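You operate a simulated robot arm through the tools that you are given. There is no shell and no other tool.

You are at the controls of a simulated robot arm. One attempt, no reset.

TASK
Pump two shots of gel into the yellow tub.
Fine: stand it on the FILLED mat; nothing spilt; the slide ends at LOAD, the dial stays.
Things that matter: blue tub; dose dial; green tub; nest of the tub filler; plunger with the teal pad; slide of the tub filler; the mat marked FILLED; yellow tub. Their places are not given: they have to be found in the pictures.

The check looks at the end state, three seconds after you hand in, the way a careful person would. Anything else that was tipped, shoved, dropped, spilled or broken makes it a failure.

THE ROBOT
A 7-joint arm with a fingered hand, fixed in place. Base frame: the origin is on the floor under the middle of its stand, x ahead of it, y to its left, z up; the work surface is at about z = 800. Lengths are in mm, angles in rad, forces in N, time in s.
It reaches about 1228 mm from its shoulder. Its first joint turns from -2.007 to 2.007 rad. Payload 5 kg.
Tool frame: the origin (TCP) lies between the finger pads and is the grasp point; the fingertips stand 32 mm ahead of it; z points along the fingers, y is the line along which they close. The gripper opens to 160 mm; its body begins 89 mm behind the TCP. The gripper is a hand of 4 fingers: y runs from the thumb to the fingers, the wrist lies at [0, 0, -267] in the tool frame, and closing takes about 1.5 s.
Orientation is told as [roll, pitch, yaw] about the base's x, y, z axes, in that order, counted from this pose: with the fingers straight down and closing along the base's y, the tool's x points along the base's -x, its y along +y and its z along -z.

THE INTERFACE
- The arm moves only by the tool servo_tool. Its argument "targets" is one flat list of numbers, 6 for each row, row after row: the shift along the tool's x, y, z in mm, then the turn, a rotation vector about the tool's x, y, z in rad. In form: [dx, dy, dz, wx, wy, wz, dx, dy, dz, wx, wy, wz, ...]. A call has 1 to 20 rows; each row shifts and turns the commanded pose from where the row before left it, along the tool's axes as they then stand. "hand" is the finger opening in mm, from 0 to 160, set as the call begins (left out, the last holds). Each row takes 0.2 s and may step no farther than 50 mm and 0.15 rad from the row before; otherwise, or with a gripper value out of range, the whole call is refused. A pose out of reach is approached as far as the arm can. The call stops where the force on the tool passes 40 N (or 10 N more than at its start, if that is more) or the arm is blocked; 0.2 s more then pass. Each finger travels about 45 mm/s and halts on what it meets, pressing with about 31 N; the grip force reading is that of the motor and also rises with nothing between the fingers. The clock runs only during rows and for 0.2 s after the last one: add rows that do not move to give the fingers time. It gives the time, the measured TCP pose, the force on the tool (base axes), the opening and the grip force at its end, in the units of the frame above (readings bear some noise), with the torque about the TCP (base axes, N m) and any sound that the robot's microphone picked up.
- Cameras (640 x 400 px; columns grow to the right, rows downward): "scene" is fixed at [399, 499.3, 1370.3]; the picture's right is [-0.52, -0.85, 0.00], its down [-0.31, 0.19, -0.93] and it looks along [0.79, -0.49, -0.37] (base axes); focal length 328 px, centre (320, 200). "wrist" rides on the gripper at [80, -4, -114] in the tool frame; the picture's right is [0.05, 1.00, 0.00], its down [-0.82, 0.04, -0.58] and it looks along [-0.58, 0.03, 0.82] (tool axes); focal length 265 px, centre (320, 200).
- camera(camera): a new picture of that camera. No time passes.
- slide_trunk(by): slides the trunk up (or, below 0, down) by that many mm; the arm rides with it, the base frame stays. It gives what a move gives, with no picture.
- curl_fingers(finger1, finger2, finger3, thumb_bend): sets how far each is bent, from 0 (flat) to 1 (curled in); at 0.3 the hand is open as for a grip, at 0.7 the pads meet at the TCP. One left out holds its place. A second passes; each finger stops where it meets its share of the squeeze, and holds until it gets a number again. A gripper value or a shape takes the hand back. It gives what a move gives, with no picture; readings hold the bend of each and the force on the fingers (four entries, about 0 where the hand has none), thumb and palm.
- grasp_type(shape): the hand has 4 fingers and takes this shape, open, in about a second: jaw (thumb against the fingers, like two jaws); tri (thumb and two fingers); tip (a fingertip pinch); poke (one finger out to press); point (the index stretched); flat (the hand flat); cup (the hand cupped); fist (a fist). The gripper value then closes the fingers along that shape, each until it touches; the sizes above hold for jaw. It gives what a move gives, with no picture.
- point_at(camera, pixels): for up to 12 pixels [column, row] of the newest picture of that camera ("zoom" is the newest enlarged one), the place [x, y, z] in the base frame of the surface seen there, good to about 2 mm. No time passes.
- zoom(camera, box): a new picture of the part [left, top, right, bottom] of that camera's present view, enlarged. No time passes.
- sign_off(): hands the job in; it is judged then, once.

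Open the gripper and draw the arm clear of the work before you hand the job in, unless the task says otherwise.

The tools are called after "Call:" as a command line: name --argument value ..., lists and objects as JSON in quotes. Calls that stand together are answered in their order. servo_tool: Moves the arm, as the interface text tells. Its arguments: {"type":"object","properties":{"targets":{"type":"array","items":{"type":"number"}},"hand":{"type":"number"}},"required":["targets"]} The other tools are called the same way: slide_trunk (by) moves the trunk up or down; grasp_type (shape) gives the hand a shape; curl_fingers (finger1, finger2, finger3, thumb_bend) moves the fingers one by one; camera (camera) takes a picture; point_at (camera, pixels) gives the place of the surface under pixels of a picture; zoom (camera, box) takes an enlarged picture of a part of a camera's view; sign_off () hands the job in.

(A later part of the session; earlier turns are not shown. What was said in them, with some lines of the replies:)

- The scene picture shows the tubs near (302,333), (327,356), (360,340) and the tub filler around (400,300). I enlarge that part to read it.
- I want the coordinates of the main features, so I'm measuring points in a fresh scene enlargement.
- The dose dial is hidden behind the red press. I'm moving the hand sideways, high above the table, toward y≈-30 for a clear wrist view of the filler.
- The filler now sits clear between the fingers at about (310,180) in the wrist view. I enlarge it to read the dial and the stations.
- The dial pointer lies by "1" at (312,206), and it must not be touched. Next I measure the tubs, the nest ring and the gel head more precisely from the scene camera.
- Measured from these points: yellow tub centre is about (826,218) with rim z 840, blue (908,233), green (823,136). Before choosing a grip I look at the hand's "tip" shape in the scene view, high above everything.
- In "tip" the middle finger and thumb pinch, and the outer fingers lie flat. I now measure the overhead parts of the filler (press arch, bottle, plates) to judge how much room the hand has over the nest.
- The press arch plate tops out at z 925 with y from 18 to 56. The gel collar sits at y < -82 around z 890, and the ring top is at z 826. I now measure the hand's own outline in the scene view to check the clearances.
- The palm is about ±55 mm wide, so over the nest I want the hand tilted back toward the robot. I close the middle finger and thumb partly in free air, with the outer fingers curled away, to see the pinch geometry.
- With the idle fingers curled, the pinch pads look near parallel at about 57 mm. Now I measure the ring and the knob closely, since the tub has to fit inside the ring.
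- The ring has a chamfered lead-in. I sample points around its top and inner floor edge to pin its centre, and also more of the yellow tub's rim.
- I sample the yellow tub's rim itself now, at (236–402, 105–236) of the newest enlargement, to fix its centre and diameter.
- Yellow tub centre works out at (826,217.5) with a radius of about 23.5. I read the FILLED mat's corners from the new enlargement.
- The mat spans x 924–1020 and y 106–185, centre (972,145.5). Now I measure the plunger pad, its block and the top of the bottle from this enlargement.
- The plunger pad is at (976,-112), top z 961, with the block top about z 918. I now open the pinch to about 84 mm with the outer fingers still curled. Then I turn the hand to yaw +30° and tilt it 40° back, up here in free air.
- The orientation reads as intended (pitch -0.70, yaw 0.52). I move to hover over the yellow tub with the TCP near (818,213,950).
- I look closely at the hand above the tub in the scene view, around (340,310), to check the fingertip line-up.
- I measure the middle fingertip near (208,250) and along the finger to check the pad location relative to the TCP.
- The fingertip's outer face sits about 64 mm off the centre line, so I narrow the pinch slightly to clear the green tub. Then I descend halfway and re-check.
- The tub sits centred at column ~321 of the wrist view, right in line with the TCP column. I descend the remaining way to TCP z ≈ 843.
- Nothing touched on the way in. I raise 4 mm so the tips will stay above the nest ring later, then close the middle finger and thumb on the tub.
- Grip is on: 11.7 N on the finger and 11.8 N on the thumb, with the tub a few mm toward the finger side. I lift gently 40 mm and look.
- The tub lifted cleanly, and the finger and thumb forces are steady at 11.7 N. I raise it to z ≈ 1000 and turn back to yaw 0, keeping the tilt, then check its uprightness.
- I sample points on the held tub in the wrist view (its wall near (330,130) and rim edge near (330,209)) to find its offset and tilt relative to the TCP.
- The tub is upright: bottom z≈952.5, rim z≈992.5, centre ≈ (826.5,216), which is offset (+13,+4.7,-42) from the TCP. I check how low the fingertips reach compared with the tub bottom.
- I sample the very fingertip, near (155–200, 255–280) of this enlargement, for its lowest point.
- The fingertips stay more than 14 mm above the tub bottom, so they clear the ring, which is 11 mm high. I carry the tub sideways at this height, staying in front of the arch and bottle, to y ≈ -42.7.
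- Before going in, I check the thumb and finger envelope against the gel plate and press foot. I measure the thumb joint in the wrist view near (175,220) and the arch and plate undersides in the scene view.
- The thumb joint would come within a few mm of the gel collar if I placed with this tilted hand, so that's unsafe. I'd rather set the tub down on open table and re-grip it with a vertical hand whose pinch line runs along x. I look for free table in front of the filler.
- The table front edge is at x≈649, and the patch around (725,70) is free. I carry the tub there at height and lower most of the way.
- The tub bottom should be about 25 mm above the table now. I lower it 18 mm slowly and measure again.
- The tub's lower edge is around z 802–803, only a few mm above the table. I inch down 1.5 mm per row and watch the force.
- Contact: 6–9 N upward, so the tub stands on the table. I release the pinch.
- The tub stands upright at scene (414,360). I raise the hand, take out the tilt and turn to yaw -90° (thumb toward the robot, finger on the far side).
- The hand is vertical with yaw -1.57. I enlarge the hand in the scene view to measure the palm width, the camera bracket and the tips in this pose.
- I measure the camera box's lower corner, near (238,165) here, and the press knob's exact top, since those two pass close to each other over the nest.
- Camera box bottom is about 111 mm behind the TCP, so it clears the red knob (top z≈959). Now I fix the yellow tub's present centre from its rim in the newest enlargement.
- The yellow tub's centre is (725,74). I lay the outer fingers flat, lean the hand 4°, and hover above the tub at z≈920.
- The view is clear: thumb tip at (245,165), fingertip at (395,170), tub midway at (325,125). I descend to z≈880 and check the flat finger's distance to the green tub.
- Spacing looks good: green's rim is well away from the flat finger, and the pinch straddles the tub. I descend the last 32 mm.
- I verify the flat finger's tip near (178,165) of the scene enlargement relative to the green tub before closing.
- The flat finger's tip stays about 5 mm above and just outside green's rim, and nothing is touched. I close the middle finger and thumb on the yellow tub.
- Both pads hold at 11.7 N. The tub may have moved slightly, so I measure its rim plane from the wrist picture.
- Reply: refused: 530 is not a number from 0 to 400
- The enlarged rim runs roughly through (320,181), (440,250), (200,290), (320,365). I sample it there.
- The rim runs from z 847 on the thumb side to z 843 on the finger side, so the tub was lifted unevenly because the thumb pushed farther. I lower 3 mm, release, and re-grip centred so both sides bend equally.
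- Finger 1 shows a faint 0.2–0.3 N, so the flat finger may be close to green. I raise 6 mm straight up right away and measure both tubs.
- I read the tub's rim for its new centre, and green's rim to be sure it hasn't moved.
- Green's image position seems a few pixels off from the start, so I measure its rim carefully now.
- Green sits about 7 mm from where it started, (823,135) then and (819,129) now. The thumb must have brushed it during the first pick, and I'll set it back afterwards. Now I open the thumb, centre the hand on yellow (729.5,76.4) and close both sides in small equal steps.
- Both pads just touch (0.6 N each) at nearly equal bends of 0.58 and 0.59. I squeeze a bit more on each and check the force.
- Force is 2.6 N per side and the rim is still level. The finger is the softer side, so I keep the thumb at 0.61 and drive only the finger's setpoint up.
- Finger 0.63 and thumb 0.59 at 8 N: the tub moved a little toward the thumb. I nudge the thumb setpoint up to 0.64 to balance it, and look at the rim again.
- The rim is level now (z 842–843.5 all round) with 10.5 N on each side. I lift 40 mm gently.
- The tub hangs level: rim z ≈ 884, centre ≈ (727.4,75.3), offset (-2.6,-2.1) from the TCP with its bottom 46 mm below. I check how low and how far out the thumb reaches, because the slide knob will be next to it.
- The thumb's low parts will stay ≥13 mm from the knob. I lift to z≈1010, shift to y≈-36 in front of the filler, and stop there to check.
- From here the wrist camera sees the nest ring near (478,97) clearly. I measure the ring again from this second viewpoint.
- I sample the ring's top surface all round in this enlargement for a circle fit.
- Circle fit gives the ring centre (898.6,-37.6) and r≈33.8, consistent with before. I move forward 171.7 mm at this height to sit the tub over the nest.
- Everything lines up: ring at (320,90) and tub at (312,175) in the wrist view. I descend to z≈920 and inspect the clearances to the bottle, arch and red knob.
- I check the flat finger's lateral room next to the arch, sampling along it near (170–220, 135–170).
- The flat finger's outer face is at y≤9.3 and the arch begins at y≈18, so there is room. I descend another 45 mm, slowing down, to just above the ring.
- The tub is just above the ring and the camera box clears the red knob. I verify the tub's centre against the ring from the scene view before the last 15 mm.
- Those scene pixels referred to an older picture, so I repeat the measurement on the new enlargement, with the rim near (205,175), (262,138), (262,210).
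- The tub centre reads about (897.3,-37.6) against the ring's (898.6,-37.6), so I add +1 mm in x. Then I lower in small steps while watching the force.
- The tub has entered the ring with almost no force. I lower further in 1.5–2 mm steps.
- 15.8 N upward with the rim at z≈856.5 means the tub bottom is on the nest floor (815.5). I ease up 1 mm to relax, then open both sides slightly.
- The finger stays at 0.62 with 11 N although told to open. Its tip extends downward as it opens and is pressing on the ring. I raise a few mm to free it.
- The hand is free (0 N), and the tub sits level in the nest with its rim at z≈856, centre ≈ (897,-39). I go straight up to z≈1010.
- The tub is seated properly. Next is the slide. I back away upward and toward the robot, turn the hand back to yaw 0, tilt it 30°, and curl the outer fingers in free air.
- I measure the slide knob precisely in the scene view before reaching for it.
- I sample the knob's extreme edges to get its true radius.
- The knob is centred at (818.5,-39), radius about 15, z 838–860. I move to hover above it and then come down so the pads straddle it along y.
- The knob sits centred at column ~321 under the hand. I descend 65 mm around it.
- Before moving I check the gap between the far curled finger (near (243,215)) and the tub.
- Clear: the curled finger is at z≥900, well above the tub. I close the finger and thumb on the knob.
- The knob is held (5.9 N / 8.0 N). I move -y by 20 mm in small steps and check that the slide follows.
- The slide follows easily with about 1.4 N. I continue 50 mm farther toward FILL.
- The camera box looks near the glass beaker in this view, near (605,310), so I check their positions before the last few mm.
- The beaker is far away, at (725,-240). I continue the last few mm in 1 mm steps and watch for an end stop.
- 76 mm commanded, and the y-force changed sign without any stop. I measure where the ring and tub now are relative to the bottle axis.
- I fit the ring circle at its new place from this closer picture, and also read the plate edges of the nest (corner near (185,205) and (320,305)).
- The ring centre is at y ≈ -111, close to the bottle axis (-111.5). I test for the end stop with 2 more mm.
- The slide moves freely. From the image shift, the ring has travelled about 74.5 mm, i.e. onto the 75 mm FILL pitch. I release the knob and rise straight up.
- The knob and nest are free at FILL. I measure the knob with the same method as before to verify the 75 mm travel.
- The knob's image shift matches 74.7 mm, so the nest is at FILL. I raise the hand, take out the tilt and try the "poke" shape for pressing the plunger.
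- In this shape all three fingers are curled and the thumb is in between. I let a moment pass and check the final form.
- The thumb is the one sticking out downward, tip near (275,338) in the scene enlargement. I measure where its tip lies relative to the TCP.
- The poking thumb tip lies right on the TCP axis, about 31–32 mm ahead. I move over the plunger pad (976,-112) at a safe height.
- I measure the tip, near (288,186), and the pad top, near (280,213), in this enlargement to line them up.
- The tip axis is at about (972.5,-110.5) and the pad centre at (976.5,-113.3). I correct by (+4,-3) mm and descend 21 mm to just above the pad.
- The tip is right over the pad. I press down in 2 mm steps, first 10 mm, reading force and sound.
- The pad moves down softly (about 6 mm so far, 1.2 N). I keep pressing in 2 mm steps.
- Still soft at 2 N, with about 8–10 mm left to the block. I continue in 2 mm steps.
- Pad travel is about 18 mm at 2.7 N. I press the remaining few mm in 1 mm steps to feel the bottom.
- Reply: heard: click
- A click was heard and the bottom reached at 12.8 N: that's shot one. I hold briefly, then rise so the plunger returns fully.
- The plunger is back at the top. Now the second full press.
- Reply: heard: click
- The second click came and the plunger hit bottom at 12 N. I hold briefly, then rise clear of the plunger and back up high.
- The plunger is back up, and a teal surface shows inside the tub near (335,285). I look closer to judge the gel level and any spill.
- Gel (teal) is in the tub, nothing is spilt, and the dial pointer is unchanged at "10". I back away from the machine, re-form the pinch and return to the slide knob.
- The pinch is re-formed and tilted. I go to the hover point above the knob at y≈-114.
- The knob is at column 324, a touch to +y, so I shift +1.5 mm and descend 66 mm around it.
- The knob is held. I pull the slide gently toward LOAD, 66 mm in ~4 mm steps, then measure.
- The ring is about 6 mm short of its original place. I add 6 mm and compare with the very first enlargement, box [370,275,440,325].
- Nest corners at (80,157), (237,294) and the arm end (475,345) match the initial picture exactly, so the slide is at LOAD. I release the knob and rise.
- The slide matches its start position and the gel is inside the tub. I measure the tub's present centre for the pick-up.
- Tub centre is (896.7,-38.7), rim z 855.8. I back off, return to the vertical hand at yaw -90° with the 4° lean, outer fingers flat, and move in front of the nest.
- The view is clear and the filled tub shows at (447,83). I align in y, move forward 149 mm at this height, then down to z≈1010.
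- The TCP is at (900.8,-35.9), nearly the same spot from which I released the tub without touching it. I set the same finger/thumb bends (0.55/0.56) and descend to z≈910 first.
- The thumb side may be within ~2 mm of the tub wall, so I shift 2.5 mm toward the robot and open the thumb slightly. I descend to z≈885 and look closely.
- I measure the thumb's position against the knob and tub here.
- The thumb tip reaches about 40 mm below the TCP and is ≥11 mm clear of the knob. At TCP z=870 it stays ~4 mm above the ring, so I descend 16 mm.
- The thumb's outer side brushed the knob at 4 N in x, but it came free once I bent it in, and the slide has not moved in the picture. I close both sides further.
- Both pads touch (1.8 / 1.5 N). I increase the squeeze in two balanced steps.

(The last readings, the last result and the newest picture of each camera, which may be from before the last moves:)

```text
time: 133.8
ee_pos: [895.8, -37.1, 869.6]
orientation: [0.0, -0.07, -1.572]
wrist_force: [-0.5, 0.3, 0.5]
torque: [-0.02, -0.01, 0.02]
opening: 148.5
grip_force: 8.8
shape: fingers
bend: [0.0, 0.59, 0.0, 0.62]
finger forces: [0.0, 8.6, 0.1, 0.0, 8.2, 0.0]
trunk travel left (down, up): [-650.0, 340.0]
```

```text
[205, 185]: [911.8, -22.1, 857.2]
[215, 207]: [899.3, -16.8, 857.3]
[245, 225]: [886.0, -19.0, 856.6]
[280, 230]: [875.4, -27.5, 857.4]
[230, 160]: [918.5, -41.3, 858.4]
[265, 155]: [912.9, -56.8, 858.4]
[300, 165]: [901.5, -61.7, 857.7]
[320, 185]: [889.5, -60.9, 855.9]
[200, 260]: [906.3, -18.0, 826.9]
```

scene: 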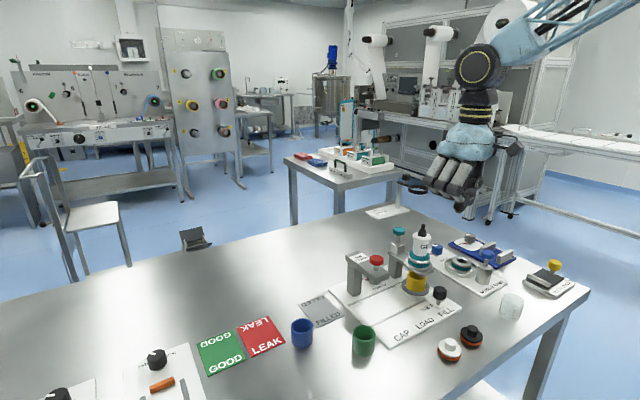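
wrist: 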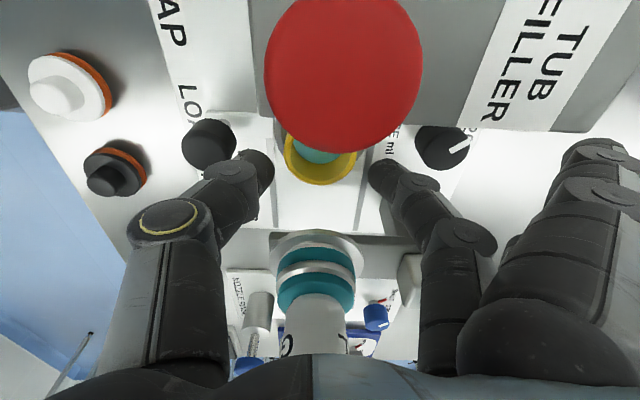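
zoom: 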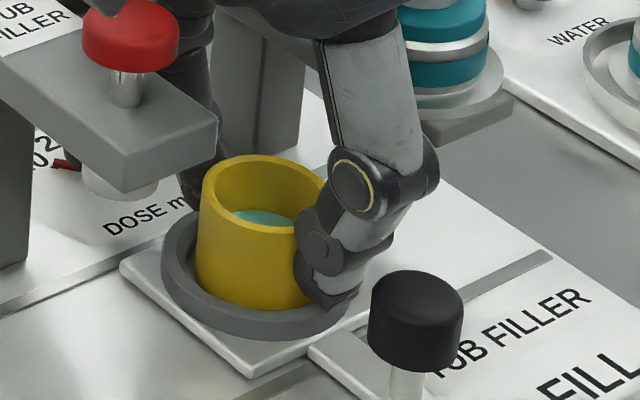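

The rim stays level within ~1.5 mm (z 856–858), grip 8.5 N. I add a little more squeeze and lift slowly 15 mm.

Call:
curl_fingers --finger2 0.73 --thumb_bend 0.65

Call:
servo_tool --targets '[-0.14, 0, -2, 0, 0, 0, -0.21, 0, -3, 0, 0, 0, -0.28, 0, -4, 0, 0, 0, -0.28, 0, -4, 0, 0, 0, -0.14, 0, -2, 0, 0, 0, 0, 0, 0, 0, 0, 0]'

Call:
zoom --camera "scene" --box '[380, 250, 430, 310]'

Call:
point_at --camera "zoom" --pixels '[[205, 185], [215, 203], [245, 222], [280, 226], [230, 155], [265, 150], [300, 160], [320, 180], [200, 260]]'

```text
time: 134.8
ee_pos: [895.8, -37.1, 870.3]
orientation: [0.0, -0.069, -1.571]
wrist_force: [0.6, 0.1, 0.0]
torque: [-0.03, 0.0, 0.0]
opening: 146.8
grip_force: 8.5
shape: fingers
bend: [0.0, 0.59, 0.0, 0.63]
finger forces: [0.1, 8.6, 0.1, 0.1, 8.6, 0.0]
trunk travel left (down, up): [-650.0, 340.0]
```

```text
time: 136.2
ee_pos: [896.9, -36.6, 885.6]
orientation: [0.001, -0.07, -1.572]
wrist_force: [1.0, 0.0, -0.4]
torque: [0.02, -0.01, -0.03]
opening: 147.1
grip_force: 8.8
shape: fingers
bend: [0.0, 0.59, 0.0, 0.63]
finger forces: [0.1, 8.6, 0.0, 0.0, 8.5, 0.0]
trunk travel left (down, up): [-650.0, 340.0]
```

```text
6.67 times, centred on (405, 280) of scene
```

zoom: 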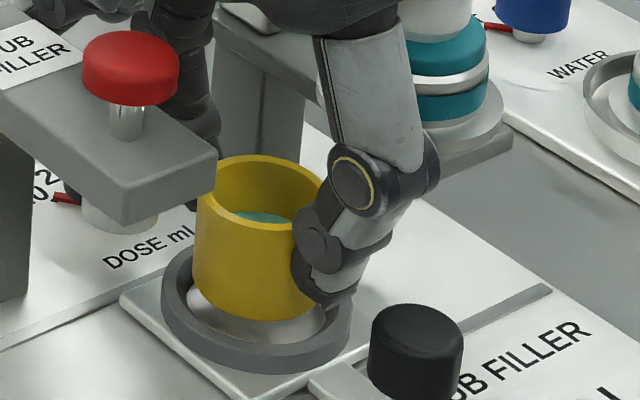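

```text
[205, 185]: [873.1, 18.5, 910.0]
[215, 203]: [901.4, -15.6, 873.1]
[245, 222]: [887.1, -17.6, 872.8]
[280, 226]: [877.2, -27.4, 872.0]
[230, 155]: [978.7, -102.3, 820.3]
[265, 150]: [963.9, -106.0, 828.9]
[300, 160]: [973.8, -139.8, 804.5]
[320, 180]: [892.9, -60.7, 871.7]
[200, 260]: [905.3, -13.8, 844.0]
```

The tub came out level, rim z 872–873 and bottom clear of the ring. I continue straight up about 130 mm, smoothly.

Call:
servo_tool --targets '[-0.3, 0, -4, 0, 0, 0, -0.6, 0, -8, 0, 0, 0, -0.84, 0, -12, 0, 0, 0, -1.1, 0, -15, 0, 0, 0, -1.1, 0, -16, 0, 0, 0, -1.1, 0, -16, 0, 0, 0, -1.1, 0, -16, 0, 0, 0, -1.1, 0, -15, 0, 0, 0, -0.84, 0, -12, 0, 0, 0, -0.7, 0, -9, 0, 0, 0, -0.4, 0, -5, 0, 0, 0, -0.2, 0, -2, 0, 0, 0, 0, 0, 0, 0, 0, 0]'

Call:
camera --camera "wrist"

Call:
zoom --camera "scene" --box '[340, 180, 460, 310]'

```text
time: 139.0
ee_pos: [897.1, -36.1, 1014.6]
orientation: [0.001, -0.068, -1.569]
wrist_force: [0.6, 0.3, -1.6]
torque: [-0.02, -0.03, -0.03]
opening: 147.0
grip_force: 8.6
shape: fingers
bend: [0.0, 0.59, 0.0, 0.63]
finger forces: [0.0, 8.6, 0.0, 0.0, 8.7, 0.0]
trunk travel left (down, up): [-650.0, 340.0]
```

```text
taken
```

wrist: 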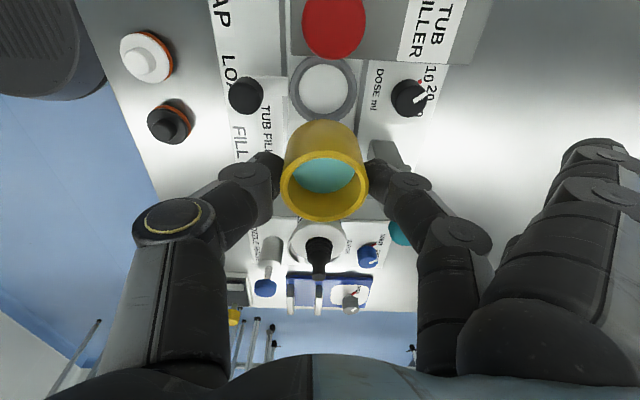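

```text
3.08 times, centred on (400, 245) of scene
```

zoom: 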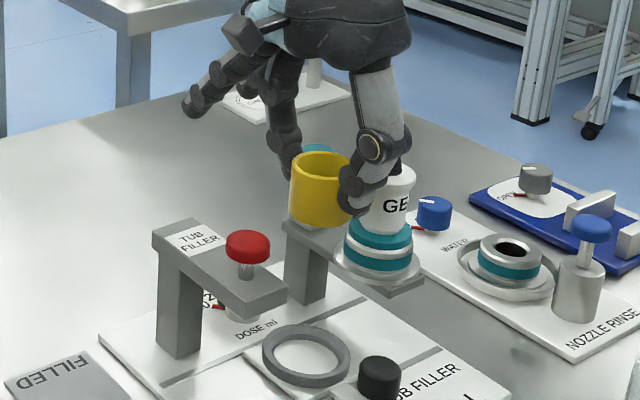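

Gel lies level in the tub. I measure the tub's centre and rim against the TCP from the wrist view before carrying it over the arch.

Call:
zoom --camera "wrist" --box '[250, 100, 400, 240]'

Call:
point_at --camera "zoom" --pixels '[[320, 158], [205, 240], [315, 338], [425, 235], [235, 185], [400, 185], [235, 305], [395, 305], [320, 70], [320, 250]]'

```text
2.86 times, centred on (325, 170) of wrist
```

zoom: 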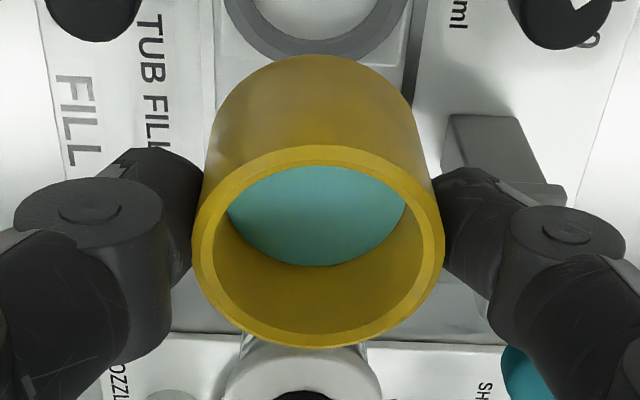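

```text
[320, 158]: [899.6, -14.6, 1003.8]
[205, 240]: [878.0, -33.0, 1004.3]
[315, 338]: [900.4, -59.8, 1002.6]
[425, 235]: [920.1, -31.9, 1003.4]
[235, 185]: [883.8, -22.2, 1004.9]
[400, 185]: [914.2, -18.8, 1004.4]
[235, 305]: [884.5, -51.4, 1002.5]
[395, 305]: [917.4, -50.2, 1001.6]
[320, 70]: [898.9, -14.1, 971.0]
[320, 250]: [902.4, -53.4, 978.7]
```

Offset from the TCP is (+2.7,-1.0), bottom 51 mm below; the gel is about 15 mm deep and level. I raise 50 mm to pass well over the red knob.

Call:
servo_tool --targets '[-0.35, 0, -5, 0, 0, 0, -0.7, 0, -10, 0, 0, 0, -0.84, 0, -12, 0, 0, 0, -0.84, 0, -12, 0, 0, 0, -0.5, 0, -7, 0, 0, 0, -0.28, 0, -4, 0, 0, 0, 0, 0, 0, 0, 0, 0]'

Call:
servo_tool --targets '[4, 1.6, -0.28, 0, 0, 0, 8, 3.2, -0.56, 0, 0, 0, 12, 4.8, -0.84, 0, 0, 0, 14, 5.6, -0.98, 0, 0, 0, 14, 5.6, -0.98, 0, 0, 0, 14, 5.6, -0.98, 0, 0, 0, 14, 5.6, -0.98, 0, 0, 0, 14, 5.6, -0.98, 0, 0, 0, 14, 5.6, -0.98, 0, 0, 0, 14, 5.6, -0.98, 0, 0, 0, 14, 5.6, -0.98, 0, 0, 0, 14, 5.6, -0.98, 0, 0, 0, 12, 4.8, -0.84, 0, 0, 0, 10, 4, -0.7, 0, 0, 0, 6, 2.4, -0.42, 0, 0, 0, 3.7, 1.3, -0.26, 0, 0, 0, 0, 0, 0, 0, 0, 0]'

Call:
camera --camera "scene"

Call:
camera --camera "wrist"

```text
time: 140.6
ee_pos: [897.4, -37.4, 1066.0]
orientation: [0.0, -0.071, -1.571]
wrist_force: [-1.2, 0.5, -0.5]
torque: [-0.03, -0.01, 0.02]
opening: 147.0
grip_force: 8.6
shape: fingers
bend: [0.0, 0.59, 0.0, 0.63]
finger forces: [0.1, 8.6, 0.1, 0.1, 8.5, 0.0]
trunk travel left (down, up): [-650.0, 340.0]
```

```text
time: 144.2
ee_pos: [968.2, 145.6, 1066.1]
orientation: [0.001, -0.072, -1.57]
wrist_force: [-0.6, -0.3, -0.5]
torque: [-0.01, -0.02, 0.01]
opening: 147.1
grip_force: 8.9
shape: fingers
bend: [0.0, 0.59, 0.0, 0.63]
finger forces: [0.0, 8.7, 0.0, 0.0, 8.6, 0.0]
trunk travel left (down, up): [-650.0, 340.0]
```

```text
taken
```

scene: 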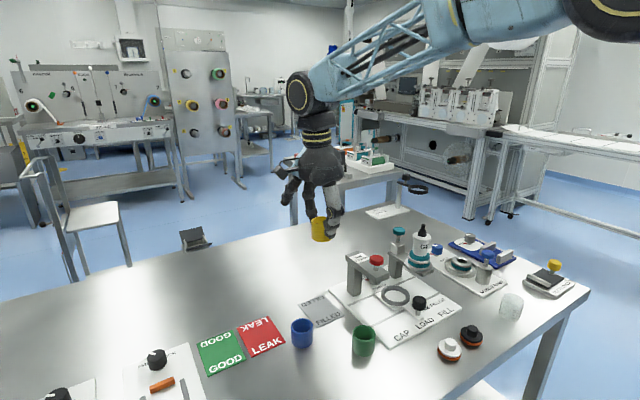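

```text
taken
```

wrist: 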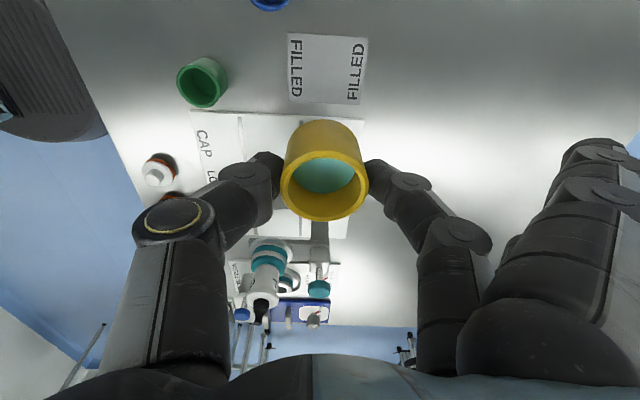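

The tub is over the mat. I descend smoothly to about z≈900.

Call:
servo_tool --targets '[0.35, 0, 5, 0, 0, 0, 0.7, 0, 10, 0, 0, 0, 1.05, 0, 15, 0, 0, 0, 1.05, 0, 15, 0, 0, 0, 1.05, 0, 15, 0, 0, 0, 1.05, 0, 15, 0, 0, 0, 1.05, 0, 15, 0, 0, 0, 1.05, 0, 15, 0, 0, 0, 1.05, 0, 15, 0, 0, 0, 1.05, 0, 15, 0, 0, 0, 1.05, 0, 15, 0, 0, 0, 0.7, 0, 10, 0, 0, 0, 0.4, 0, 6, 0, 0, 0, 0, 0, 0, 0, 0, 0]'

Call:
zoom --camera "scene" --box '[270, 220, 390, 340]'

Call:
zoom --camera "wrist" --box '[230, 60, 420, 240]'

```text
time: 147.2
ee_pos: [969.3, 146.2, 898.5]
orientation: [0.0, -0.069, -1.571]
wrist_force: [-0.3, 0.4, -0.5]
torque: [0.0, 0.01, 0.04]
opening: 146.6
grip_force: 8.4
shape: fingers
bend: [0.0, 0.59, 0.0, 0.63]
finger forces: [0.0, 8.6, 0.1, 0.0, 8.7, 0.0]
trunk travel left (down, up): [-650.0, 340.0]
```

```text
3.33 times, centred on (330, 280) of scene
```

zoom: 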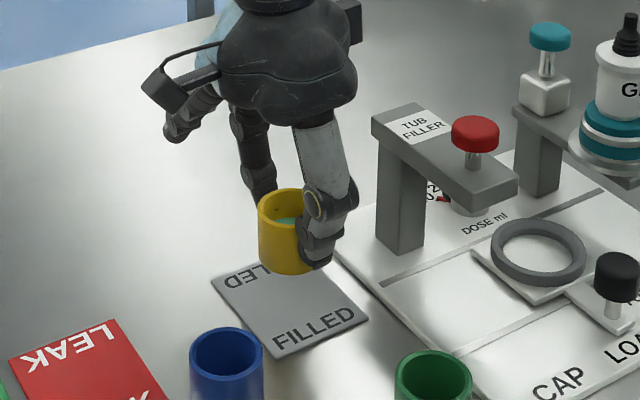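

```text
2.22 times, centred on (325, 150) of wrist
```

zoom: 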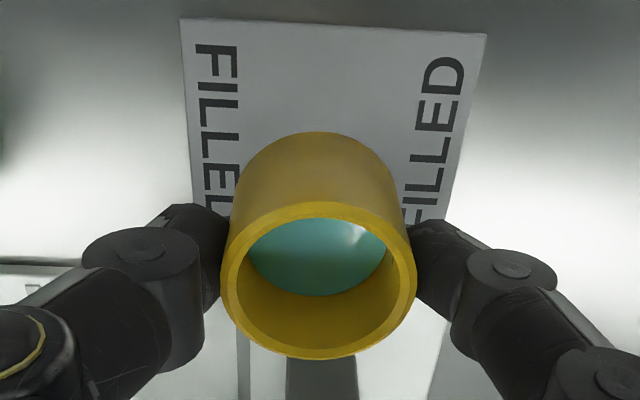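

Tub bottom is ~46 mm above the mat and well aligned. I lower 38 mm, slowing down, then measure.

Call:
servo_tool --targets '[0.5, 0, 7, 0, 0, 0, 0.7, 0, 10, 0, 0, 0, 0.6, 0, 9, 0, 0, 0, 0.5, 0, 7, 0, 0, 0, 0.35, 0, 5, 0, 0, 0, 0, 0, 0, 0, 0, 0]'

Call:
zoom --camera "scene" --box '[290, 250, 370, 330]'

Call:
point_at --camera "zoom" --pixels '[[265, 130], [285, 150], [310, 155], [270, 180], [280, 215], [300, 225], [340, 180], [260, 110]]'

```text
time: 148.6
ee_pos: [969.0, 146.9, 860.9]
orientation: [-0.001, -0.072, -1.572]
wrist_force: [0.4, 0.5, -1.1]
torque: [0.05, -0.01, -0.04]
opening: 146.8
grip_force: 8.4
shape: fingers
bend: [0.0, 0.59, 0.0, 0.63]
finger forces: [0.0, 8.5, 0.1, 0.1, 8.6, 0.1]
trunk travel left (down, up): [-650.0, 340.0]
```

```text
5.00 times, centred on (330, 290) of scene
```

zoom: 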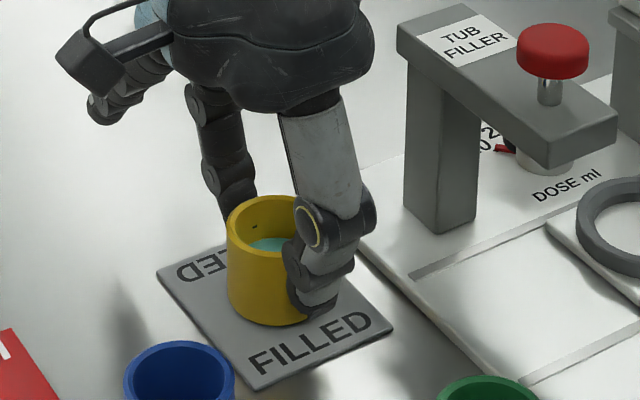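

```text
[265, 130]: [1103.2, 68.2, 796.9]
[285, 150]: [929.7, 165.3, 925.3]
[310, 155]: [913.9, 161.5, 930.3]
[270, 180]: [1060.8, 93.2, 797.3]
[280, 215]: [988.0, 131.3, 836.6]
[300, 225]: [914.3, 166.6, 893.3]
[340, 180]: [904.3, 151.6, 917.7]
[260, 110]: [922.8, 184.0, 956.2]
```

I sample the tub's wall and bottom edge here, near (230,230), (255,262), (262,322).

Call:
point_at --camera "zoom" --pixels '[[231, 225], [240, 248], [260, 261], [280, 262], [240, 300], [260, 318], [275, 322], [265, 198], [300, 330], [225, 300]]'

```text
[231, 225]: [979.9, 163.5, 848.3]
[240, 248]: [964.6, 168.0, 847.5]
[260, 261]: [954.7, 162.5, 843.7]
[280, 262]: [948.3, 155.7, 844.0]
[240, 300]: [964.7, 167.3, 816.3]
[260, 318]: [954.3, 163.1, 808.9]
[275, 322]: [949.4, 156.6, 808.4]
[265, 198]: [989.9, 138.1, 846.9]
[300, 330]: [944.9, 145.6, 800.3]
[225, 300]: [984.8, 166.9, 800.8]
```

The tub bottom is ~7–8 mm above the mat (z≈800.5). I lower 5 mm and then 1 mm at a time.

Call:
servo_tool --targets '[0.14, 0, 2, 0, 0, 0, 0.14, 0, 2, 0, 0, 0, 0.07, 0, 1, 0, 0, 0, 0, 0, 0, 0, 0, 0]'

Call:
servo_tool --targets '[0.07, 0, 1, 0, 0, 0, 0, 0, 0, 0, 0, 0]'

Call:
servo_tool --targets '[0.07, 0, 1, 0, 0, 0, 0, 0, 0, 0, 0, 0]'

```text
time: 149.6
ee_pos: [967.8, 146.8, 856.6]
orientation: [0.0, -0.07, -1.568]
wrist_force: [-0.1, -0.3, 0.8]
torque: [0.01, -0.05, 0.0]
opening: 147.2
grip_force: 8.9
shape: fingers
bend: [0.0, 0.59, 0.0, 0.63]
finger forces: [0.0, 8.7, 0.1, 0.0, 8.8, 0.0]
trunk travel left (down, up): [-650.0, 340.0]
```

```text
time: 150.2
ee_pos: [969.2, 145.4, 855.9]
orientation: [0.001, -0.07, -1.57]
wrist_force: [0.5, 0.6, 3.1]
torque: [-0.01, -0.08, 0.01]
opening: 147.0
grip_force: 8.9
shape: fingers
bend: [0.0, 0.59, 0.0, 0.63]
finger forces: [0.0, 9.5, 0.0, 0.0, 8.9, 0.0]
trunk travel left (down, up): [-650.0, 340.0]
```

```text
time: 150.8
ee_pos: [968.9, 146.6, 855.2]
orientation: [0.001, -0.069, -1.571]
wrist_force: [1.7, -1.1, 6.0]
torque: [0.0, -0.12, 0.0]
opening: 147.2
grip_force: 9.7
shape: fingers
bend: [0.0, 0.59, 0.0, 0.63]
finger forces: [0.1, 10.2, 0.0, 0.0, 9.0, 0.0]
trunk travel left (down, up): [-650.0, 340.0]
```

Contact at 6 N. I ease the squeeze off in balanced steps.

Call:
curl_fingers --finger2 0.63 --thumb_bend 0.62

Call:
curl_fingers --finger2 0.59 --thumb_bend 0.59

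Call:
curl_fingers --finger2 0.53 --thumb_bend 0.53

Call:
zoom --camera "scene" --box '[290, 250, 370, 330]'

Call:
zoom --camera "wrist" --box '[230, 60, 420, 240]'

```text
time: 151.8
ee_pos: [967.7, 145.6, 854.8]
orientation: [-0.001, -0.069, -1.57]
wrist_force: [2.3, 0.2, 6.8]
torque: [-0.03, -0.11, -0.03]
opening: 147.7
grip_force: 5.4
shape: fingers
bend: [0.0, 0.59, 0.0, 0.61]
finger forces: [0.0, 6.4, 0.0, 0.0, 3.8, 0.0]
trunk travel left (down, up): [-650.0, 340.0]
```

```text
time: 152.8
ee_pos: [967.8, 145.8, 854.1]
orientation: [0.0, -0.071, -1.572]
wrist_force: [0.4, -1.0, 0.0]
torque: [0.03, -0.03, 0.04]
opening: 150.6
grip_force: 1.3
shape: fingers
bend: [0.0, 0.58, 0.0, 0.59]
finger forces: [0.0, 0.8, 0.1, 0.0, 0.8, 0.0]
trunk travel left (down, up): [-650.0, 340.0]
```

```text
time: 153.8
ee_pos: [968.6, 145.6, 854.9]
orientation: [0.001, -0.069, -1.573]
wrist_force: [0.2, 0.1, 0.4]
torque: [0.01, -0.03, 0.0]
opening: 161.6
grip_force: 0.1
shape: fingers
bend: [0.0, 0.53, 0.0, 0.53]
finger forces: [0.1, 0.0, 0.0, 0.1, 0.1, 0.1]
trunk travel left (down, up): [-650.0, 340.0]
```

```text
5.00 times, centred on (330, 290) of scene
```

zoom: 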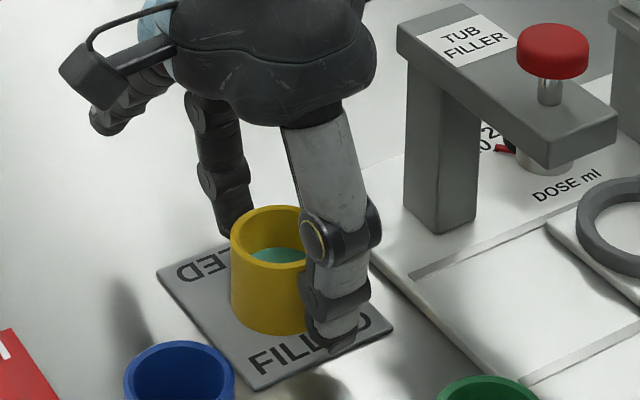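

```text
2.22 times, centred on (325, 150) of wrist
```

zoom: 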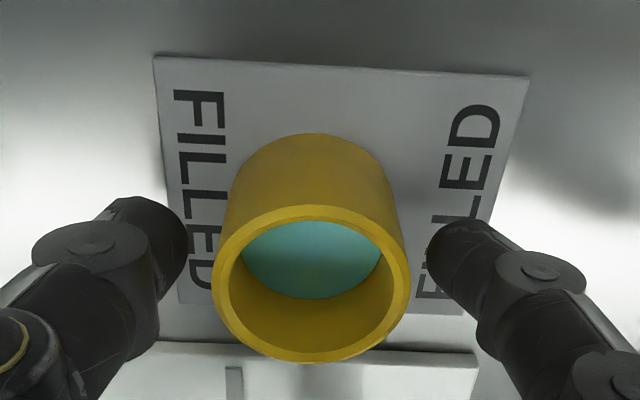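

The tub stands freely on the FILLED mat, with both pads clear. I rise straight up.

Call:
servo_tool --targets '[-0.35, 0, -5, 0, 0, 0, -0.7, 0, -10, 0, 0, 0, -1.05, 0, -15, 0, 0, 0, -1.4, 0, -20, 0, 0, 0, -1.4, 0, -20, 0, 0, 0, -1.75, 0, -25, 0, 0, 0, -1.75, 0, -25, 0, 0, 0, -1.75, 0, -25, 0, 0, 0, 0, 0, 0, 0, 0, 0]'

Call:
zoom --camera "scene" --box '[270, 270, 400, 370]'

Call:
camera --camera "wrist"

```text
time: 155.8
ee_pos: [969.0, 145.3, 1000.9]
orientation: [-0.002, -0.071, -1.568]
wrist_force: [-0.3, -0.4, -1.0]
torque: [0.0, -0.03, 0.02]
opening: 161.6
grip_force: 0.1
shape: fingers
bend: [0.0, 0.53, 0.0, 0.53]
finger forces: [0.0, 0.1, 0.0, 0.0, 0.1, 0.0]
trunk travel left (down, up): [-650.0, 340.0]
```

```text
4.00 times, centred on (335, 320) of scene
```

zoom: 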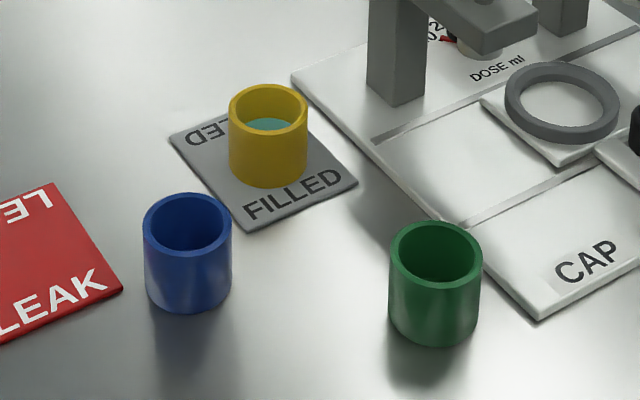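

```text
taken
```

wrist: 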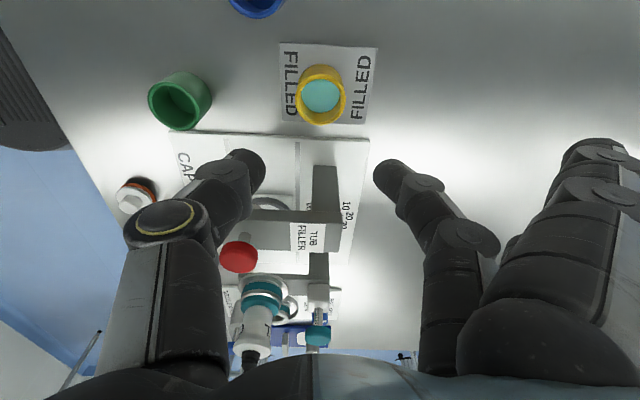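

The yellow tub stands upright on the mat. Now I compare blue and green with the very first enlargement, using the same box.

Call:
zoom --camera "scene" --box '[285, 300, 385, 380]'

Call:
point_at --camera "zoom" --pixels '[[103, 132], [207, 132], [154, 95], [412, 166], [518, 166], [465, 130], [462, 207], [425, 140], [505, 195], [430, 200], [500, 140]]'

```text
5.00 times, centred on (335, 340) of scene
```

zoom: 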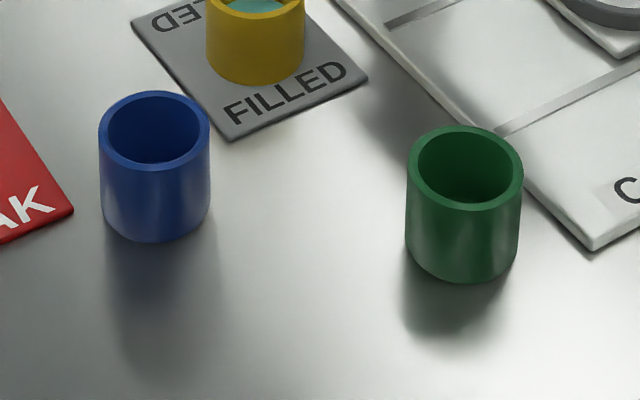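

```text
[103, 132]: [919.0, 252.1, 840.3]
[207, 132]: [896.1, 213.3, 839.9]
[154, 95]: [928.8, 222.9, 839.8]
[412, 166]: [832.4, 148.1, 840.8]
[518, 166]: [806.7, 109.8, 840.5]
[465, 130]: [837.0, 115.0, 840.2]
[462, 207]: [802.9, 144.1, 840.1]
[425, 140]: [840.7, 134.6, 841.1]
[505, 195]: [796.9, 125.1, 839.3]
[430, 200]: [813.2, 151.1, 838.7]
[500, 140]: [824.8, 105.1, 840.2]
```

Blue is exactly where it was. Green is 7 mm off, 16 px in this 5× view, toward (-0.52,-0.85). I'll nudge it back with the poking thumb, so first I rise and turn the hand back to yaw 0 in free air.

Call:
servo_tool --targets '[-2.1, 0, -30, 0, 0, 0, -2.1, 0, -30, 0, 0, 0, 0, -35, 0, 0, 0, 0, 0, -40, 0, 0, 0, 0, 0, -40, 0, 0, 0, 0, 0, -40, 0, 0, 0, 0, 0, 0, 0, 0, 0.07, 0, 0, 0, 0, 0, 0, -0.1428, 0, 0, 0, 0, 0, -0.1428, 0, 0, 0, 0, 0, -0.1428, 0, 0, 0, 0, 0, -0.1428, 0, 0, 0, 0, 0, -0.1428, 0, 0, 0, 0, 0, -0.1428, 0, 0, 0, 0, 0, -0.1428, 0, 0, 0, 0, 0, -0.1428, 0, 0, 0, 0, 0, -0.1428, 0, 0, 0, 0, 0, -0.1428, 0, 0, 0, 0, 0, -0.1428, 0, 0, 0, 0, 0, 0]'

Call:
grasp_type --shape "poke"

Call:
camera --camera "scene"

```text
time: 159.8
ee_pos: [813.4, 144.8, 1059.5]
orientation: [-0.001, 0.0, 0.002]
wrist_force: [-1.6, -1.0, -0.4]
torque: [-0.02, 0.04, 0.0]
opening: 161.9
grip_force: 0.1
shape: fingers
bend: [0.0, 0.53, 0.0, 0.53]
finger forces: [0.0, 0.1, 0.0, 0.0, 0.1, 0.1]
trunk travel left (down, up): [-650.0, 340.0]
```

```text
time: 160.7
ee_pos: [813.7, 145.4, 1059.4]
orientation: [-0.001, 0.0, -0.001]
wrist_force: [-0.4, 0.5, -0.5]
torque: [-0.02, 0.03, 0.01]
opening: 0.0
grip_force: 0.1
shape: poke
bend: [1.0, 1.0, 1.0, 0.47]
finger forces: [0.1, 0.1, 0.0, 0.0, 0.1, 0.0]
trunk travel left (down, up): [-650.0, 340.0]
```

```text
taken
```

scene: 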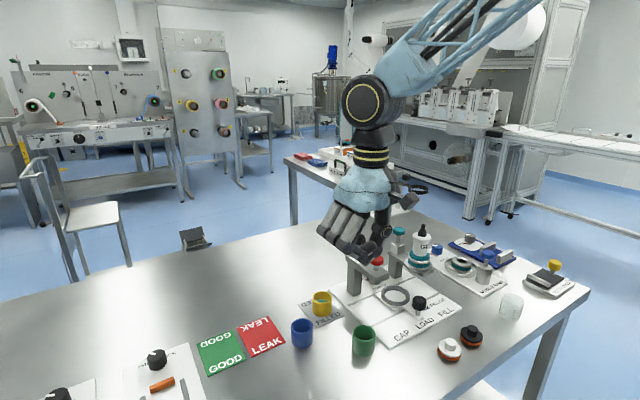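

The poke shape is formed. I move to hover on green's robot-side/right flank, TCP ≈ (799.4,92.5,950).

Call:
servo_tool --targets '[3.55, -13.1, 0, 0, 0, 0, 3.55, -13.1, 0, 0, 0, 0, 3.55, -13.1, 0, 0, 0, 0, 3.55, -13.2, 0, 0, 0, 0, 0, 0, 30, 0, 0, 0, 0, 0, 30, 0, 0, 0, 0, 0, 30, 0, 0, 0, 0, 0, 20, 0, 0, 0, 0, 0, 0, 0, 0, 0]'

Call:
zoom --camera "scene" --box '[310, 240, 430, 370]'

```text
time: 162.7
ee_pos: [799.1, 93.5, 952.0]
orientation: [0.0, 0.0, 0.001]
wrist_force: [-0.4, 1.2, -0.6]
torque: [0.0, 0.0, -0.01]
opening: 0.0
grip_force: 0.1
shape: poke
bend: [1.0, 1.0, 1.0, 0.47]
finger forces: [0.1, 0.0, 0.0, 0.1, 0.0, 0.0]
trunk travel left (down, up): [-650.0, 340.0]
```

```text
3.08 times, centred on (370, 305) of scene
```

zoom: 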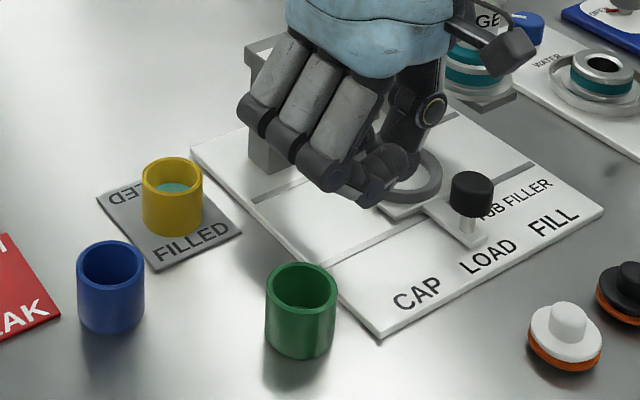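

I check where the thumb tip is in this view, around (365–380,195–207).

Call:
zoom --camera "scene" --box '[350, 265, 420, 345]'

Call:
point_at --camera "zoom" --pixels '[[300, 70], [320, 75], [340, 65], [310, 85], [280, 60], [260, 45], [330, 50], [350, 45]]'

```text
5.00 times, centred on (385, 305) of scene
```

zoom: 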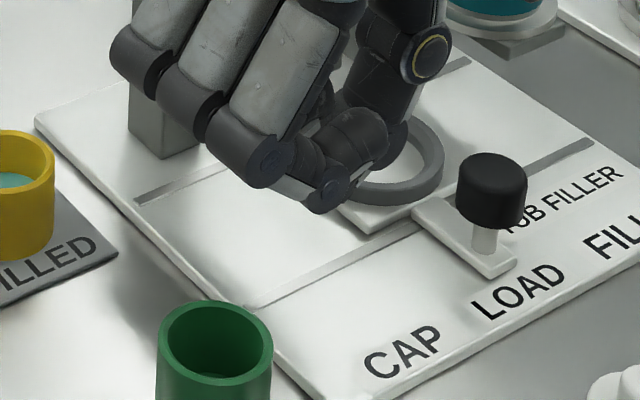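

```text
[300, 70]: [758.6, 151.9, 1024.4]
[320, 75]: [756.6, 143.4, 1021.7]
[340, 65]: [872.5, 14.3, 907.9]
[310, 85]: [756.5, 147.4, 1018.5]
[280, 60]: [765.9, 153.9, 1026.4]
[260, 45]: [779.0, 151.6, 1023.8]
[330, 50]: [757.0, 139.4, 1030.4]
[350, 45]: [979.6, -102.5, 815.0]
```

The dark tip just shows at (320,205) below the fingers, so I measure it there.

Call:
point_at --camera "zoom" --pixels '[[322, 210], [315, 207], [330, 207], [325, 200], [310, 203], [335, 195], [322, 213], [300, 195]]'

```text
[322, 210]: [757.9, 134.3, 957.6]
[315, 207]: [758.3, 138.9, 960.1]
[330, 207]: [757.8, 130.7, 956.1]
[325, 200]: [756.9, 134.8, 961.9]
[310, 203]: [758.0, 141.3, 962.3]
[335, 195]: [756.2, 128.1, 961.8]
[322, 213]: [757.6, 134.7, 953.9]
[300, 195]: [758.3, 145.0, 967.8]
```

The lowest finger parts sit at about TCP height, so with TCP z≈853 they clear green's rim (840) by ~13 mm while the thumb tip is at ~820. I descend beside green.

Call:
servo_tool --targets '[0, 0, 20, 0, 0, 0, 0, 0, 20, 0, 0, 0, 0, 0, 20, 0, 0, 0, 0, 0, 20, 0, 0, 0, 0, 0, 12, 0, 0, 0, 0, 0, 6, 0, 0, 0, 0, 0, 0, 0, 0, 0]'

Call:
zoom --camera "scene" --box '[320, 290, 420, 380]'

Call:
camera --camera "wrist"

```text
time: 164.3
ee_pos: [799.0, 92.5, 852.2]
orientation: [0.001, -0.001, 0.0]
wrist_force: [-0.2, 0.0, -0.5]
torque: [-0.05, 0.01, 0.0]
opening: 0.0
grip_force: 0.1
shape: poke
bend: [1.0, 1.0, 1.0, 0.47]
finger forces: [0.0, 0.1, 0.1, 0.0, 0.1, 0.1]
trunk travel left (down, up): [-650.0, 340.0]
```

```text
4.44 times, centred on (370, 335) of scene
```

zoom: 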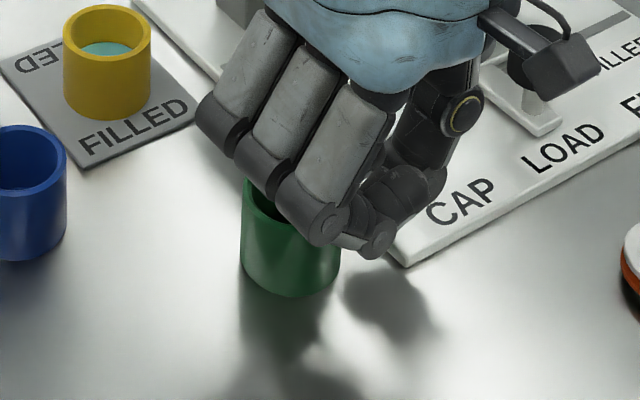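

```text
taken
```

wrist: 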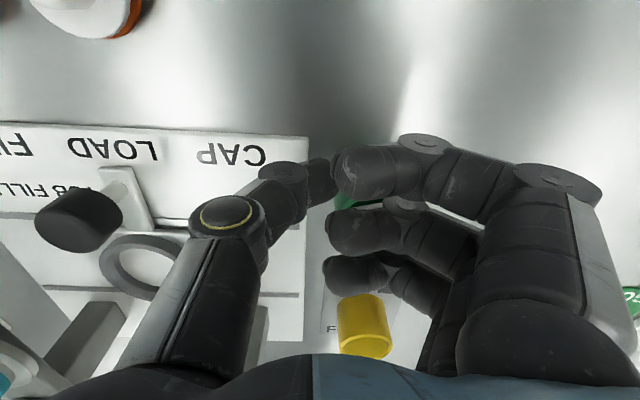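

Green hasn't moved yet. I push along (+0.52,+0.85) in small steps, first 8 mm.

Call:
servo_tool --targets '[-1.04, 1.7, 0, 0, 0, 0, -1.04, 1.7, 0, 0, 0, 0, -1.04, 1.7, 0, 0, 0, 0, -1.04, 1.7, 0, 0, 0, 0, 0, 0, 0, 0, 0, 0]'

Call:
zoom --camera "scene" --box '[320, 290, 420, 380]'

```text
time: 165.5
ee_pos: [803.3, 100.1, 851.5]
orientation: [0.0, -0.001, 0.0]
wrist_force: [0.1, -0.3, -0.1]
torque: [0.01, 0.03, 0.01]
opening: 0.0
grip_force: 0.1
shape: poke
bend: [1.0, 1.0, 1.0, 0.47]
finger forces: [0.1, 0.1, 0.0, 0.1, 0.1, 0.1]
trunk travel left (down, up): [-650.0, 340.0]
```

```text
4.44 times, centred on (370, 335) of scene
```

zoom: 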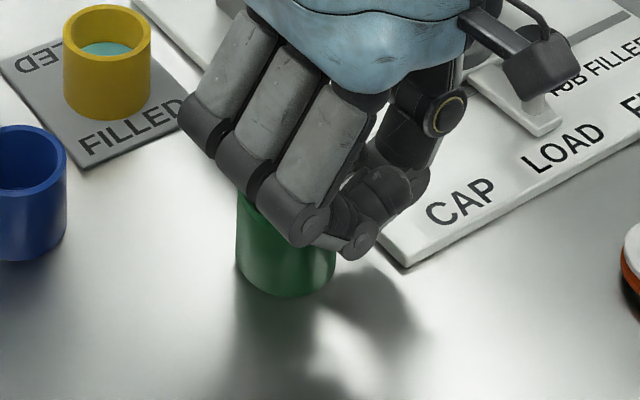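

Contact: green has moved ~2.4 mm the right way, its left edge from 241 to 236 px with a target of ~226.5. I push 4 mm more.

Call:
servo_tool --targets '[-0.78, 1.28, 0, 0, 0, 0, -0.78, 1.28, 0, 0, 0, 0, -0.52, 0.85, 0, 0, 0, 0, 0, 0, 0, 0, 0, 0]'

Call:
zoom --camera "scene" --box '[320, 290, 420, 380]'

```text
time: 166.5
ee_pos: [805.1, 104.3, 853.7]
orientation: [-0.001, -0.002, -0.001]
wrist_force: [0.3, 0.1, 0.2]
torque: [-0.01, 0.0, -0.02]
opening: 0.2
grip_force: 0.1
shape: poke
bend: [1.0, 1.0, 1.0, 0.47]
finger forces: [0.0, 0.1, 0.1, 0.0, 0.1, 0.0]
trunk travel left (down, up): [-650.0, 340.0]
```

```text
4.44 times, centred on (370, 335) of scene
```

zoom: 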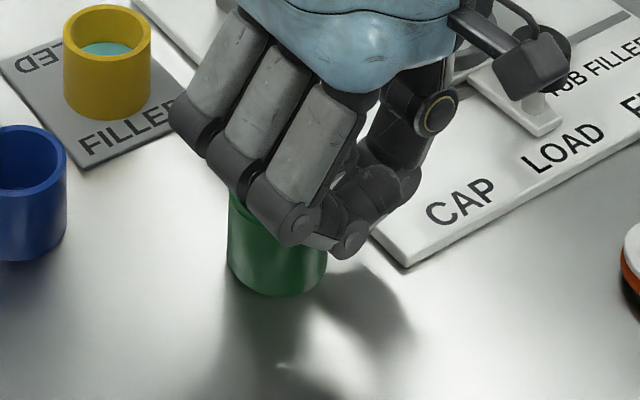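

The left edge is now at ~228 px, under 1 mm from the target. I push 0.6 mm more, then back away the way I came and rise.

Call:
servo_tool --targets '[-0.3, 0.5, 0, 0, 0, 0, 0, 0, 0, 0, 0, 0, 2.6, -4.25, 0, 0, 0, 0, 5.2, -8.5, 0, 0, 0, 0, 0, 0, -15, 0, 0, 0, 0, 0, -30, 0, 0, 0, 0, 0, -40, 0, 0, 0, 0, 0, -40, 0, 0, 0, 0, 0, -40, 0, 0, 0, 0, 0, -40, 0, 0, 0, 0, 0, 0, 0, 0, 0]'

Call:
zoom --camera "scene" --box '[285, 300, 385, 380]'

Call:
point_at --camera "zoom" --pixels '[[395, 166], [502, 166], [449, 130], [103, 132], [207, 132], [154, 95], [446, 207], [415, 198], [485, 195]]'

```text
time: 168.9
ee_pos: [797.8, 90.1, 1056.0]
orientation: [0.0, 0.001, 0.001]
wrist_force: [0.3, -0.8, 0.1]
torque: [-0.02, 0.04, 0.01]
opening: 0.0
grip_force: 0.1
shape: poke
bend: [1.0, 1.0, 1.0, 0.47]
finger forces: [0.0, 0.1, 0.1, 0.1, 0.0, 0.0]
trunk travel left (down, up): [-650.0, 340.0]
```

```text
5.00 times, centred on (335, 340) of scene
```

zoom: 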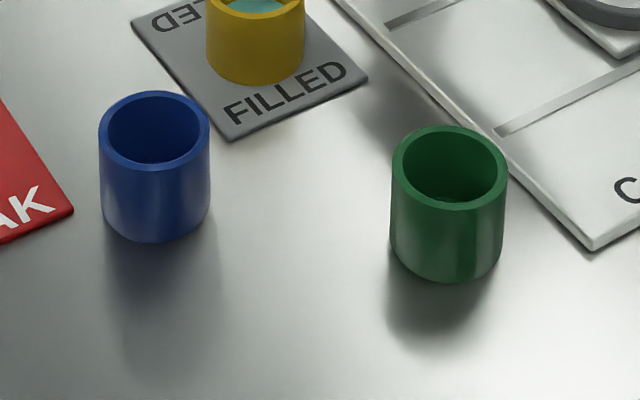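

```text
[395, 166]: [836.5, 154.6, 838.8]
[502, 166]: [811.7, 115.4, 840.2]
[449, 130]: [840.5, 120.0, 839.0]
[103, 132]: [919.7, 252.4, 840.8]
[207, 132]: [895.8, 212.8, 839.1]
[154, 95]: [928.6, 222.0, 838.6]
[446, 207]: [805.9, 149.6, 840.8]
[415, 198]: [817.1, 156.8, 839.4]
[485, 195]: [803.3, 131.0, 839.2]
```

Green is back on its original pixels (390–508 × 126–282), and blue is unchanged. I open the hand to the jaw shape and draw the arm up and away to its starting place.

Call:
servo_tool --targets '[16.7, 27, -26.3, 0, 0, 0, 16.7, 27, -26.3, 0, 0, 0, 16.7, 27, -26.3, 0, 0, 0, 16.7, 27, -26.3, 0, 0, 0, 16.7, 27, -26.3, 0, 0, 0, 16.7, 27, -26.3, 0, 0, 0, 16.7, 27, -26.3, 0, 0, 0, 0, 0, 0, 0, 0, 0]'

Call:
grasp_type --shape "jaw"

Call:
camera --camera "scene"

Call:
camera --camera "wrist"

Call:
zoom --camera "scene" --box '[280, 210, 480, 380]'

```text
time: 170.7
ee_pos: [681.7, 278.8, 1239.6]
orientation: [-0.002, 0.0, -0.001]
wrist_force: [0.5, 0.1, 0.3]
torque: [0.03, -0.01, -0.01]
opening: 0.0
grip_force: 0.0
shape: poke
bend: [1.0, 1.0, 1.0, 0.47]
finger forces: [0.0, 0.1, 0.0, 0.0, 0.0, 0.0]
trunk travel left (down, up): [-650.0, 340.0]
```

```text
time: 171.6
ee_pos: [680.6, 280.6, 1239.5]
orientation: [0.0, -0.001, -0.001]
wrist_force: [0.4, -0.5, 0.1]
torque: [-0.01, 0.01, 0.01]
opening: 159.7
grip_force: 0.1
shape: jaw
bend: [0.3, 0.3, 0.3, 0.3]
finger forces: [0.0, 0.0, 0.0, 0.0, 0.1, 0.1]
trunk travel left (down, up): [-650.0, 340.0]
```

```text
taken
```

scene: 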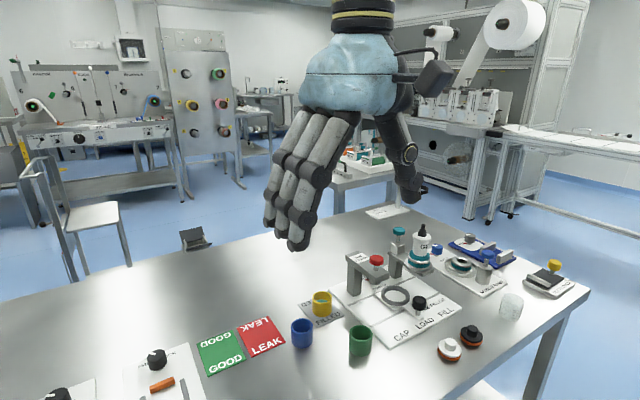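

```text
taken
```

wrist: 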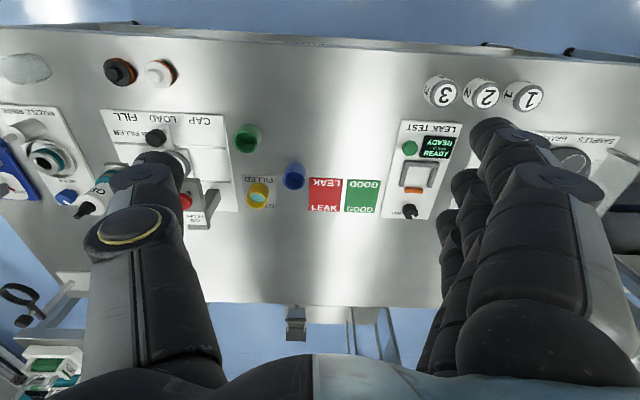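

```text
2.35 times, centred on (380, 295) of scene
```

zoom: 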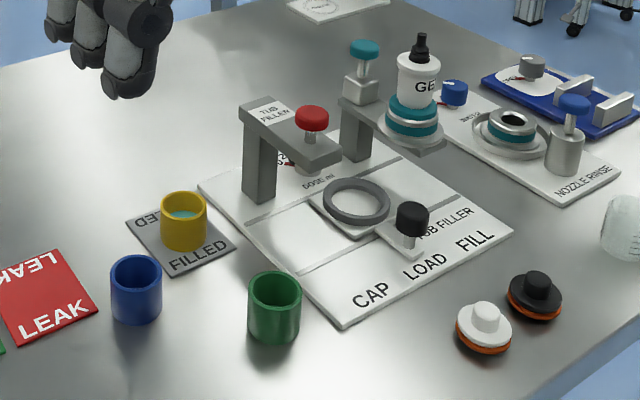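

The final picture matches the first one apart from the yellow tub, which now stands on the FILLED mat with gel in it. The slide is at LOAD, the dial is unchanged, there are no drips at the nest or table, and the caps and the other tubs are in place. The hand is open and clear, so I hand in.

Call:
sign_off

```text
The job is handed in.
```

The yellow tub has two shots of gel in it and is standing upright on the FILLED mat. Both plunger presses went to the bottom with a click, and I saw no gel spilt.

- **Slide:** it is back at LOAD, and the nest lines up with the first picture.
- **Dose dial:** I never touched it, and its pointer still shows 10.
- **Green tub:** I knocked it about 7 mm during the first pick-up, most likely with the thumb. I pushed it back, and it now matches its starting position to within about 1 mm.
- **Blue tub:** it did not move.
- **Slide knob:** the thumb brushed it once with about 4 N while I was picking up the filled tub. The slide did not shift.

I also set the empty tub down once on open table to change my grip. The hand is open and the arm is back at its starting place.
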